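You operate a simulated robot arm through the tools that you are given. There is no shell and no other tool. Be economical: measure what you need, move in short steps, check, and stop when the job is done.

Carry out the task below with a simulated robot arm. There is one attempt and no reset: what you move stays moved.

TASK
Take the empty can on the top of the low cabinet and put it away on the top of the dresser.
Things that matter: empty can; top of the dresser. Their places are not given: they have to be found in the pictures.

It is judged by the outcome, as a careful person would: the job done as asked, and still so three seconds after it is handed in. It fails if anything else is knocked over, pushed out of place, dropped, spilled or broken.

THE ROBOT
A 6-joint arm with a two-finger parallel gripper, fixed in place. Base frame: the origin is at the foot of the arm, x ahead of it, y to its left, z up; the work surface is at about z = 0.8. Lengths are in m, angles in degrees, forces in N, time in s.
With the tool pointing down near the work surface it reaches from about 0.26 to 0.68 m from the base axis. Its first joint turns from -66.0 to 66.0 degrees. Payload 2.9 kg.
Tool frame: the origin (TCP) lies between the finger pads and is the grasp point; the fingertips stand 0.03 m ahead of it; z points along the fingers, y is the line along which they close. The gripper opens to 0.11 m. The fingers are 0.02 m wide and 0.01 m thick; the gripper's body (0.048 by 0.112 m) begins 0.055 m behind the TCP.
Orientation is that of the tool frame in the base frame, as [roll, pitch, yaw] about the fixed x, y, z axes, in that order (R = Rz(yaw) Ry(pitch) Rx(roll)). With the fingers straight down and closing along the base's y, the tool's x points along the base's -x, its y along +y and its z along -z.

THE INTERFACE
- The arm moves only by the tool move_arm. Its argument "commands" is text: rows parted by semicolons, each of 5 numbers parted by spaces: the gripper command, from -1 (shut) to 1 (fully open), values between in proportion, then the shift along the base's x, y, z in m, then the turn about the base's z in degrees. In form: claw tx ty tz yaw; .... A call has 1 to 12 rows; each row shifts and turns the commanded pose from where the row before left it. A row lasts 0.2 s, in which the tool goes at most 0.05 m and 8.6 degrees; a call with a longer step from one row to the next is refused whole, and so is a gripper value outside its range. A pose out of reach is approached as far as the arm can. The call stops where the force on the tool passes 40 N (or 10 N more than at its start, if that is more) or the arm is blocked; 0.2 s more then pass. The fingers move at their own pace (about 0.108 m/s each) and stop on an object; they squeeze with about 37 N. The grip force told is the motor's: it shows also when the fingers shut on nothing. Time passes only in rows, and 0.2 s behind the last, so rows that do not move let the fingers close. It gives the time, the measured TCP pose, the force on the tool (base axes), the opening and the grip force at its end, in the units of the frame above (readings bear some noise), and new pictures: "pictures" is both (left out), scene, wrist or none.
- Cameras (640 x 400 px; columns grow to the right, rows downward): "scene" is fixed at [0.0935, 0.4579, 1.3801]; the picture's right is [-0.51, -0.86, 0.00], its down [-0.52, 0.31, -0.79] and it looks along [0.68, -0.41, -0.61] (base axes); focal length 296 px, centre (320, 200). "wrist" rides on the gripper at [-0.036, 0, -0.057] in the tool frame; the picture's right is [0.00, -1.00, 0.00], its down [0.97, 0.00, -0.24] and it looks along [0.24, 0.00, 0.97] (tool axes); focal length 218 px, centre (320, 200).
- locate(camera, pixels): for up to 12 pixels [column, row] of the newest picture of that camera ("zoom" is the newest enlarged one), the place [x, y, z] in the base frame of the surface seen there, good to about 0.002 m. No time passes.
- zoom(camera, box): a new picture of the part [left, top, right, bottom] of that camera's present view, enlarged. No time passes.
- close_job(): hands the job in; it is judged then, once.

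Work in short steps. Measure before you move; look again where a grasp or a placing could have gone wrong, and mend it. You have 60 turns and 120 pictures in all, the two below and enlarged ones among them. Open the gripper and draw the arm clear of the work before you hand the job in, unless the task says otherwise; then end with one line.

The tools are called after "Emit:" by a JSON object that holds its "fn" and its "kwargs". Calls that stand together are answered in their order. move_arm: Moves the arm, as the interface text tells. Its arguments: {"type":"object","properties":{"commands":{"type":"string"},"pictures":{"type":"string","enum":["both","scene","wrist","none"]}},"required":["commands"]} The other tools are called the same way: locate (camera, pixels) gives the place of the surface under pixels of a picture; zoom (camera, box) takes an enlarged picture of a part of a camera's view; close_job () hands the job in.

At the start:

```text
time: 0.0
tool_pos: [0.443, -0.0254, 1.0629]
orientation: [-180.0, 0.0, -180.0]
ft_force: [0.1, -1.3, 0.7]
grip_width: 0.11
grip_force: 0.1
```

scene: 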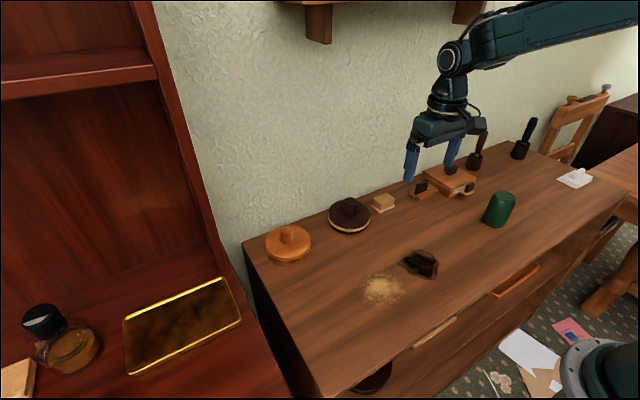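
wrist: 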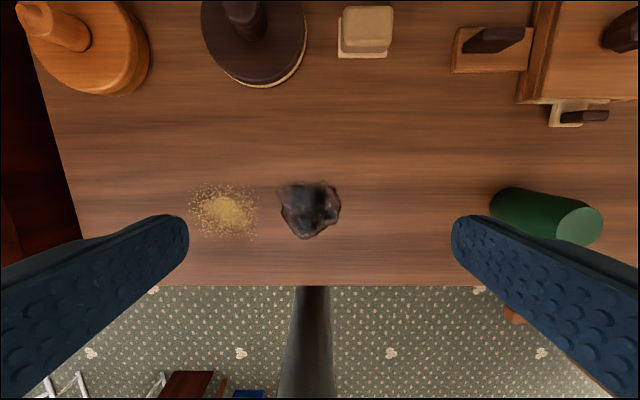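

The green cylinder at about (500,208) looks like the can. I'll enlarge the views to identify the furniture and objects.

Emit:
{"fn": "zoom", "kwargs": {"camera": "scene", "box": [380, 80, 640, 260]}}

Emit:
{"fn": "zoom", "kwargs": {"camera": "scene", "box": [0, 200, 320, 400]}}

Emit:
{"fn": "locate", "kwargs": {"camera": "scene", "pixels": [[500, 195], [495, 222], [512, 197], [485, 215], [420, 265], [180, 325], [230, 380], [130, 300], [260, 320], [60, 330], [600, 180], [630, 120]]}}

```text
2.22 times, centred on (510, 170) of scene
```

zoom: 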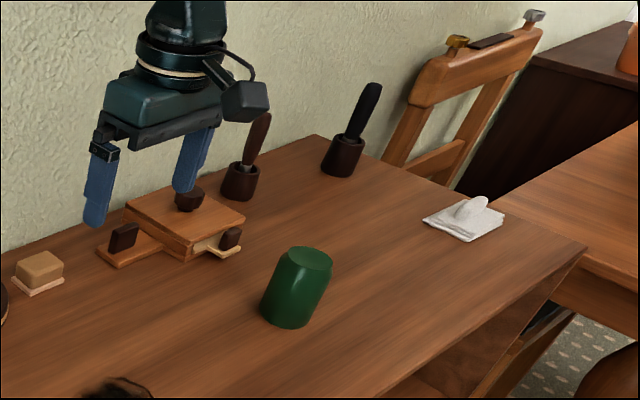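

```text
2.00 times, centred on (160, 300) of scene
```

zoom: 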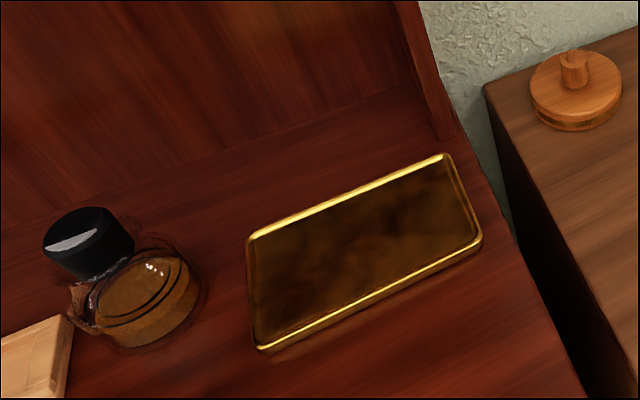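

```text
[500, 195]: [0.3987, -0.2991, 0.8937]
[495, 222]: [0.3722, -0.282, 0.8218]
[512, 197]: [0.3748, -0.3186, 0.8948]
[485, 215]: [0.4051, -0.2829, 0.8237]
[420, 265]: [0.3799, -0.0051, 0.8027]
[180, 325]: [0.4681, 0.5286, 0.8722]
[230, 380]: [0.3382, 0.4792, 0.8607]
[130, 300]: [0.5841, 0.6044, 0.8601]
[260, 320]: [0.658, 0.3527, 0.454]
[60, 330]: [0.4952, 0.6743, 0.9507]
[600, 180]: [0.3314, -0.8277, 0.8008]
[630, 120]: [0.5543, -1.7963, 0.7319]
```

Can stands upright about (0.385,-0.30), top z≈0.894. The red-brown dresser at left has top z≈0.86. Now I'll measure its free area and the can outline.

Emit:
{"fn": "locate", "kwargs": {"camera": "scene", "pixels": [[235, 290], [250, 320], [265, 350], [280, 385], [150, 390], [240, 315], [125, 370], [235, 350], [205, 285], [225, 275], [100, 390], [200, 395]]}}

Emit:
{"fn": "locate", "kwargs": {"camera": "wrist", "pixels": [[560, 226], [580, 225], [598, 222], [580, 208], [578, 243], [500, 200], [495, 212], [530, 192]]}}

Emit:
{"fn": "zoom", "kwargs": {"camera": "wrist", "box": [440, 150, 640, 275]}}

```text
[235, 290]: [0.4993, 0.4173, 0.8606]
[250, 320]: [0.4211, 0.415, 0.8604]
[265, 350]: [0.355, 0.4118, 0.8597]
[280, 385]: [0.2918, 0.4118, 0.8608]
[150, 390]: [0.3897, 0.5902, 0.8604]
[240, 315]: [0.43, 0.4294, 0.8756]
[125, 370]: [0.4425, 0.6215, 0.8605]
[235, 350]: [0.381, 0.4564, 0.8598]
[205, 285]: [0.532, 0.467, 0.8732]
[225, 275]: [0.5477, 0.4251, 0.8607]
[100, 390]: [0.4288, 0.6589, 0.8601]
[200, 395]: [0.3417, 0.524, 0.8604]
```

```text
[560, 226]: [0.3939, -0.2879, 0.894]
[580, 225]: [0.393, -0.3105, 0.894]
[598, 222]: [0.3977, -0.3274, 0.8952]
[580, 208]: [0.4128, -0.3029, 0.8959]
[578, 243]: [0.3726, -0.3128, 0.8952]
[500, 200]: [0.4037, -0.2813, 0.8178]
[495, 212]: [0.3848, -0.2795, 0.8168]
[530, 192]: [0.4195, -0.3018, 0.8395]
```

```text
3.20 times, centred on (540, 212) of wrist
```

zoom: 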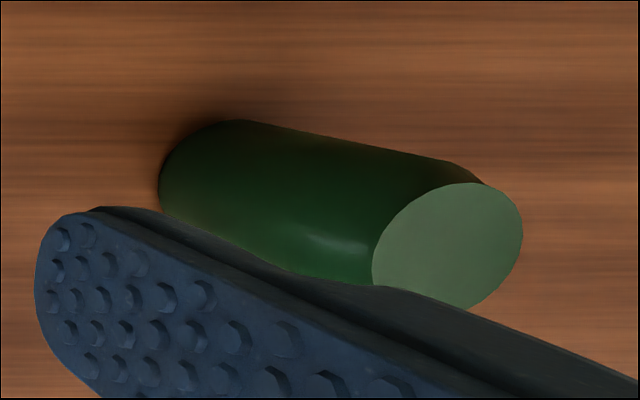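

Can axis ≈ (0.393,-0.307), diameter ≈0.055; free dresser spot in front of the tray near (0.34,0.50). I move above the can at the present height and check the shelf clearance.

Emit:
{"fn": "move_arm", "kwargs": {"commands": "1 -0.008 -0.047 0 0;1 -0.008 -0.047 0 0;1 -0.008 -0.047 0 0;1 -0.008 -0.047 0 0;1 -0.009 -0.047 0 0;1 -0.009 -0.047 0 0;1 0 0 0 0"}}

Emit:
{"fn": "locate", "kwargs": {"camera": "scene", "pixels": [[80, 80], [150, 70], [180, 120], [215, 240], [20, 90], [145, 20], [150, 270]]}}

```text
time: 1.6
tool_pos: [0.3913, -0.3074, 1.0614]
orientation: [180.0, 0.0, 180.0]
ft_force: [0.1, -0.5, -0.2]
grip_width: 0.1099
grip_force: 0.0
```

scene: 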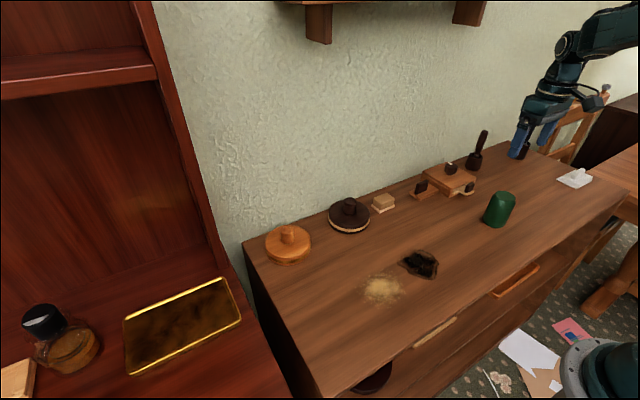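
wrist: 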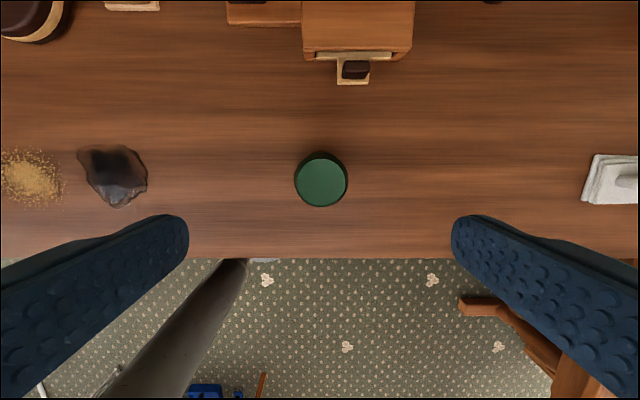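

```text
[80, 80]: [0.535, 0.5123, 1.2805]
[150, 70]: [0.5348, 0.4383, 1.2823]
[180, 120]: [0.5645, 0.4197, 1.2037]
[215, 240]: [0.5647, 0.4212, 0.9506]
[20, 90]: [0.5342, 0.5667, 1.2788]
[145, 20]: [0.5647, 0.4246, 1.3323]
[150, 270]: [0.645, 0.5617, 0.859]
```

The can top is at (321,180) in the wrist view; I measure it for the exact centre.

Emit:
{"fn": "locate", "kwargs": {"camera": "wrist", "pixels": [[321, 180], [298, 180], [345, 182], [321, 157], [321, 204]]}}

```text
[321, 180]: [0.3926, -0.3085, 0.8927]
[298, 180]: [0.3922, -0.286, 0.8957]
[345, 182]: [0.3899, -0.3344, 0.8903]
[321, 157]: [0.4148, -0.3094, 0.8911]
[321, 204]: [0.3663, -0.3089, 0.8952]
```

Centre (0.391,-0.309); descend to TCP z≈0.852 with open gripper.

Emit:
{"fn": "move_arm", "kwargs": {"commands": "1 0 -0.001 -0.045 0;1 0 0 -0.045 0;1 0 0 -0.045 0;1 0 0 -0.04 0;1 0 0 -0.034 0;1 0 0 0 0"}}

```text
time: 3.0
tool_pos: [0.3907, -0.3095, 0.8522]
orientation: [180.0, 0.0, 180.0]
ft_force: [0.6, 1.0, 0.1]
grip_width: 0.1101
grip_force: 0.1
```

scene: 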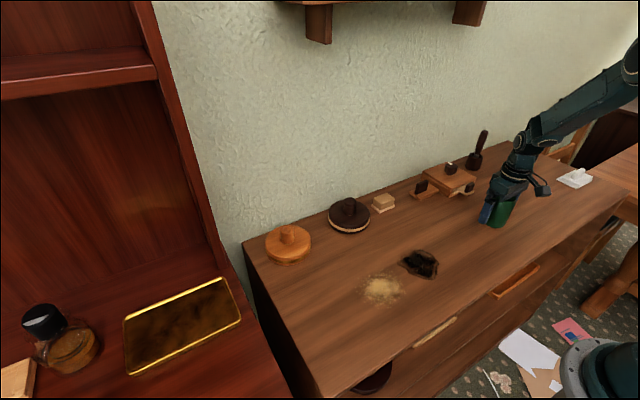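
wrist: 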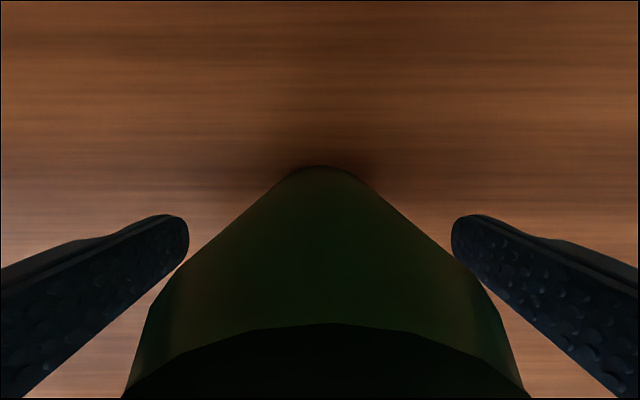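

The can is between the fingers, clear on both sides. Close gradually.

Emit:
{"fn": "move_arm", "kwargs": {"commands": "0.2 0 0 0 0;-0.1 0 0 0 0;-0.3 0 0 0 0;-0.3 0 0 0 0;-0.3 0 0 0 0", "pictures": "wrist"}}

```text
time: 4.2
tool_pos: [0.3931, -0.3098, 0.8531]
orientation: [180.0, 0.0, 180.0]
ft_force: [0.0, -0.1, -0.3]
grip_width: 0.0586
grip_force: 37.0
```

wrist: 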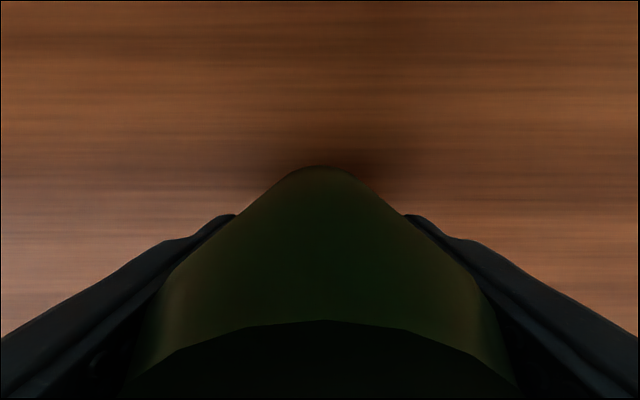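

Gripped at 0.0586 m. Lift slowly to about z 1.05.

Emit:
{"fn": "move_arm", "kwargs": {"commands": "-0.3 0 0 0.02 0;-0.3 0 0 0.03 0;-0.3 0 0 0.04 0;-0.3 0 0 0.04 0;-0.3 0 0 0.04 0;-0.3 0 0 0.03 0;-0.3 0 0 0 0"}}

```text
time: 5.8
tool_pos: [0.3906, -0.3094, 1.055]
orientation: [180.0, 0.1, 179.9]
ft_force: [0.1, 0.0, -0.2]
grip_width: 0.0587
grip_force: 36.9
```

scene: 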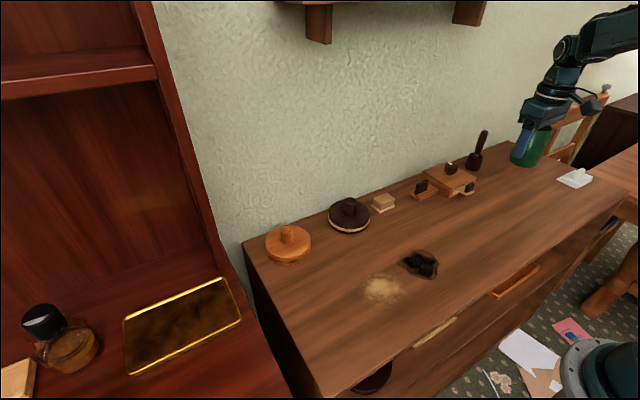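
wrist: 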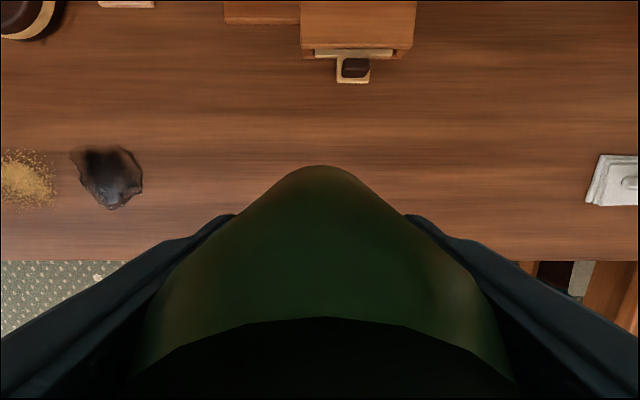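

Can held. Carry it across toward the dresser at this height.

Emit:
{"fn": "move_arm", "kwargs": {"commands": "-0.3 0 0.03 0 0;-0.3 0 0.045 0 0;-0.3 0 0.045 0 0;-0.3 0 0.045 0 0;-0.3 0 0.045 0 0;-0.3 0 0.045 0 0;-0.3 0 0.045 0 0;-0.3 0 0.045 0 0;-0.3 0 0.045 0 0;-0.3 0 0.045 0 0;-0.3 -0.01 0.045 0 0;-0.3 -0.01 0.03 0 0"}}

```text
time: 8.4
tool_pos: [0.3719, 0.202, 1.0529]
orientation: [179.9, 0.0, 179.9]
ft_force: [0.3, -0.3, -0.6]
grip_width: 0.0591
grip_force: 36.8
```

scene: 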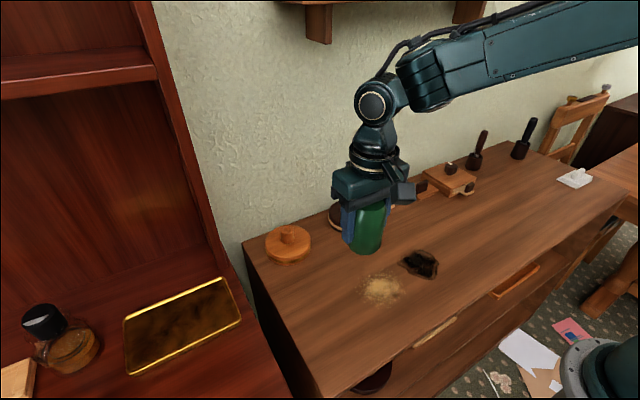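
wrist: 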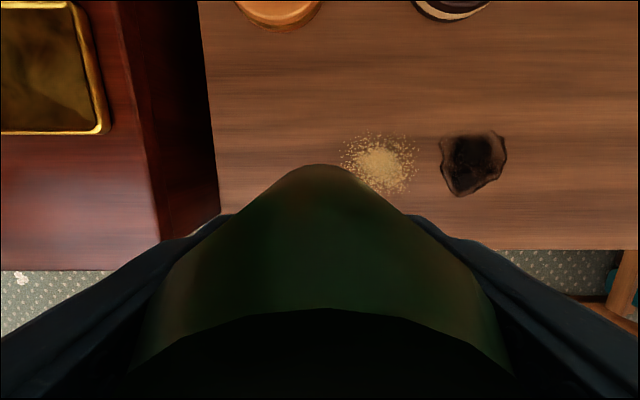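

The dresser's front edge shows near row 268 left; I measure it and the tray's near edge.

Emit:
{"fn": "locate", "kwargs": {"camera": "wrist", "pixels": [[60, 266], [140, 266], [150, 200], [90, 134], [20, 134], [60, 200], [105, 100]]}}

```text
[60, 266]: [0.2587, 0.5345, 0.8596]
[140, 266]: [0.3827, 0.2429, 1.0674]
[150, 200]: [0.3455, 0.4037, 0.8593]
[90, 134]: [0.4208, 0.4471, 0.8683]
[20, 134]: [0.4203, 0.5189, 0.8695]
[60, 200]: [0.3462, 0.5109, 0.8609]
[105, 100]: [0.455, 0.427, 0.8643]
```

Free strip x 0.26–0.418; target (0.338, 0.49). Move over it.

Emit:
{"fn": "move_arm", "kwargs": {"commands": "-0.3 -0.004 0.03 0 0;-0.3 -0.005 0.043 0 0;-0.3 -0.005 0.043 0 0;-0.3 -0.005 0.043 0 0;-0.3 -0.005 0.043 0 0;-0.3 -0.005 0.043 0 0;-0.3 -0.004 0.03 0 0;-0.3 0 0.013 0 0;-0.3 0 0 0 0"}}

```text
time: 10.4
tool_pos: [0.3395, 0.4897, 1.0531]
orientation: [179.9, 0.0, 180.0]
ft_force: [0.0, -0.5, -1.2]
grip_width: 0.0584
grip_force: 36.9
```

scene: 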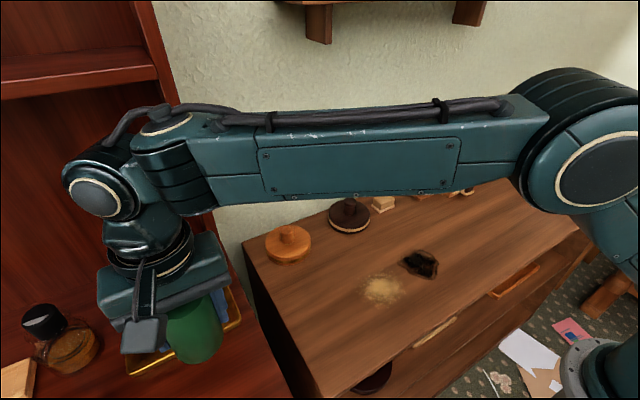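
wrist: 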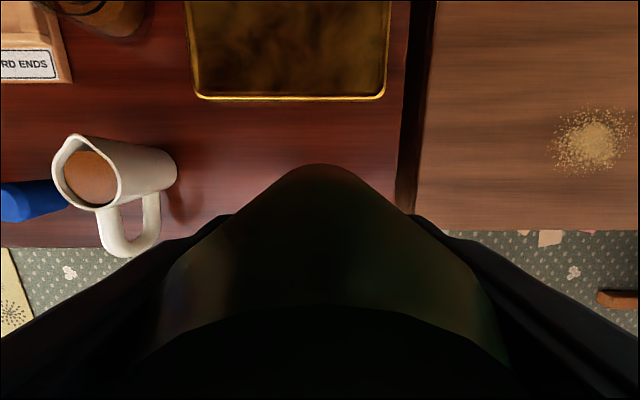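

A mug stands at left (115,180); measure it against the left finger.

Emit:
{"fn": "locate", "kwargs": {"camera": "wrist", "pixels": [[172, 165], [165, 180], [155, 200], [130, 245], [155, 245], [118, 170], [90, 150], [290, 98], [400, 150], [220, 180]]}}

```text
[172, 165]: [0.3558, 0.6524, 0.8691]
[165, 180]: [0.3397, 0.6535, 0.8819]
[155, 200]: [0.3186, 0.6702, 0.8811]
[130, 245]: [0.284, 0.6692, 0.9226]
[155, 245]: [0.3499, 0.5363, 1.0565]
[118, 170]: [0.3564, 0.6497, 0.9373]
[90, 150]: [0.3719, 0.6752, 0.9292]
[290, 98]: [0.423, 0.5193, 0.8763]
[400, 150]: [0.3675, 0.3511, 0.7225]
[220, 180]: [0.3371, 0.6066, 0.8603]
```

The mug begins at y≈0.65, gripper reaches at most 0.56: clear. Lower to just above contact.

Emit:
{"fn": "move_arm", "kwargs": {"commands": "-0.3 0 0 -0.03 0;-0.3 0 0 -0.035 0;-0.3 0 0 -0.03 0;-0.3 0 0 -0.02 0;-0.3 0 0 -0.012 0;-0.3 0 0 -0.006 0;-0.3 0 0 0 0"}}

```text
time: 12.0
tool_pos: [0.3388, 0.4888, 0.9205]
orientation: [-180.0, 0.0, -180.0]
ft_force: [-0.4, -0.3, -0.9]
grip_width: 0.0589
grip_force: 36.3
```

scene: 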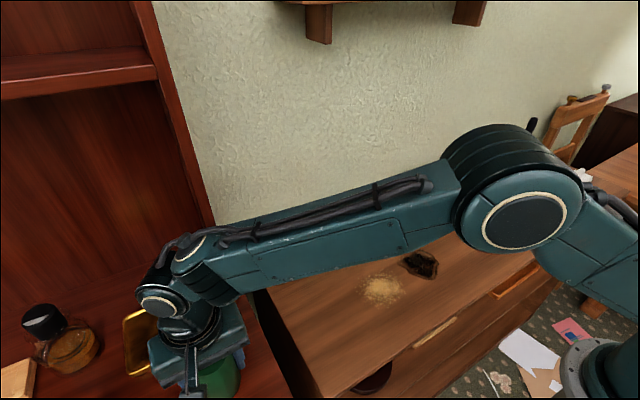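
wrist: 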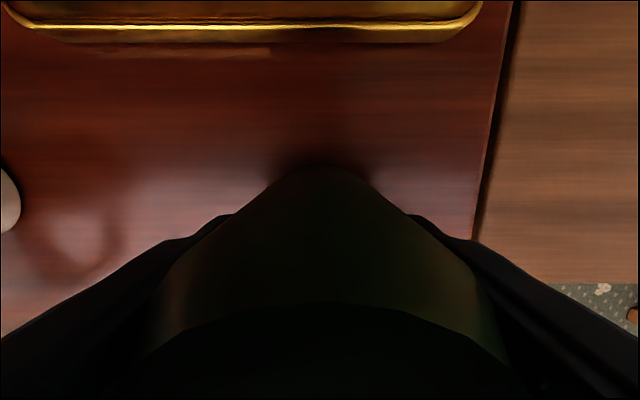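

Still free of contact; lower in 2 mm steps watching the force.

Emit:
{"fn": "move_arm", "kwargs": {"commands": "-0.3 0 0 -0.003 0;-0.3 0 0 -0.002 0;-0.3 0 0 -0.002 0;-0.3 0 0 0 0", "pictures": "none"}}

```text
time: 13.0
tool_pos: [0.3383, 0.4896, 0.9136]
orientation: [-179.9, 0.0, 180.0]
ft_force: [0.1, -2.1, 4.2]
grip_width: 0.059
grip_force: 36.4
```

Slight upward force of 4 N suggests contact. One more millimetre to confirm.

Emit:
{"fn": "move_arm", "kwargs": {"commands": "-0.3 0 0 -0.001 0;-0.3 0 0 0 0", "pictures": "wrist"}}

```text
time: 13.6
tool_pos: [0.3388, 0.4893, 0.9138]
orientation: [-180.0, 0.1, 179.9]
ft_force: [-0.3, -3.7, 12.5]
grip_width: 0.0589
grip_force: 36.8
```

wrist: 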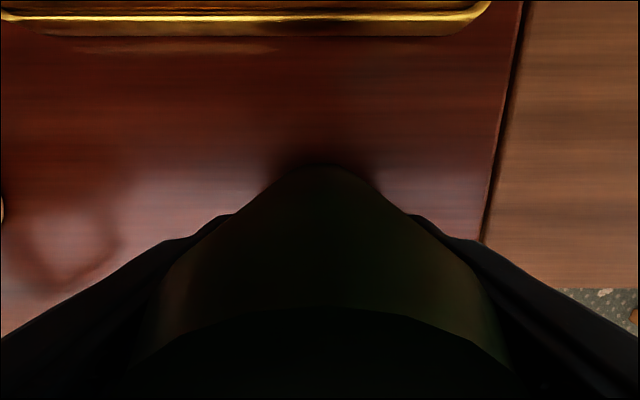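

The can rests on the dresser. Back off 1 mm and open gently to 0.09 m.

Emit:
{"fn": "move_arm", "kwargs": {"commands": "-0.3 0 0 0.001 0;0.1 0 0 0 0;0.25 0 0 0 0;0.45 0 0 0 0;0.7 0 0 0 0;0.7 0 0 0 0", "pictures": "wrist"}}

```text
time: 15.0
tool_pos: [0.3392, 0.4885, 0.9129]
orientation: [180.0, 0.1, 179.9]
ft_force: [-0.2, 0.0, -0.8]
grip_width: 0.0931
grip_force: 0.1
```

wrist: 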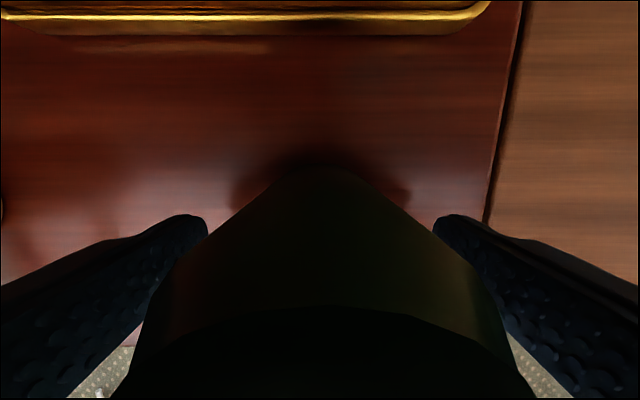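

The fingers are free on both sides; rise straight up, then draw off to the right.

Emit:
{"fn": "move_arm", "kwargs": {"commands": "0.7 0 0 0.02 0;0.7 0 0 0.03 0;0.7 0 0 0.035 0;0.7 0 0 0.035 0;0.7 0 0 0.03 0;0.7 0.004 -0.04 0 0;0.7 0.005 -0.045 0 0;0.7 0.005 -0.045 0 0;0.7 0.005 -0.045 0 0;0.7 0.005 -0.045 0 0;0.7 0.005 -0.045 0 0;0.7 0.005 -0.045 0 0"}}

```text
time: 17.6
tool_pos: [0.373, 0.1781, 1.0619]
orientation: [179.9, 0.0, -180.0]
ft_force: [0.6, -0.8, 0.6]
grip_width: 0.0936
grip_force: 0.2
```

scene: 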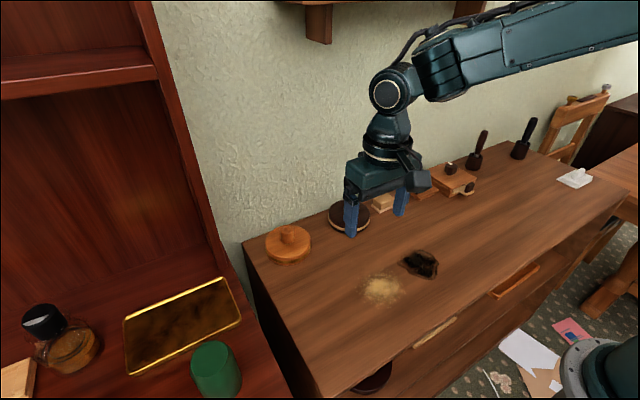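
wrist: 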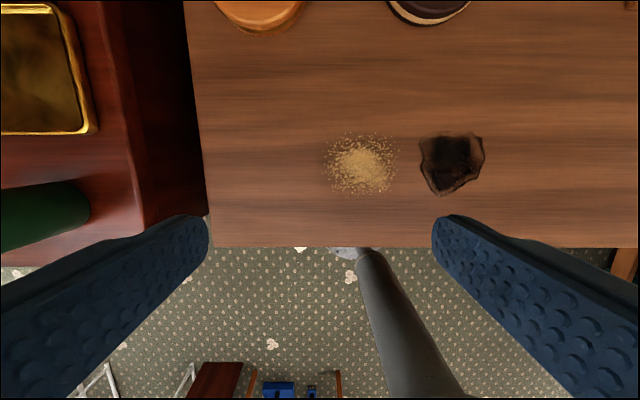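

The can stands upright on the dresser at (215,370), the tray and other things are undisturbed, and the arm is clear. Handing in.

Emit:
{"fn": "close_job", "kwargs": {}}

```text
The job is handed in.
```

I moved the empty green can from the low cabinet to the top of the dresser. It stands upright in front of the gold-rimmed tray, nothing else appears to have been moved, and the arm is clear.
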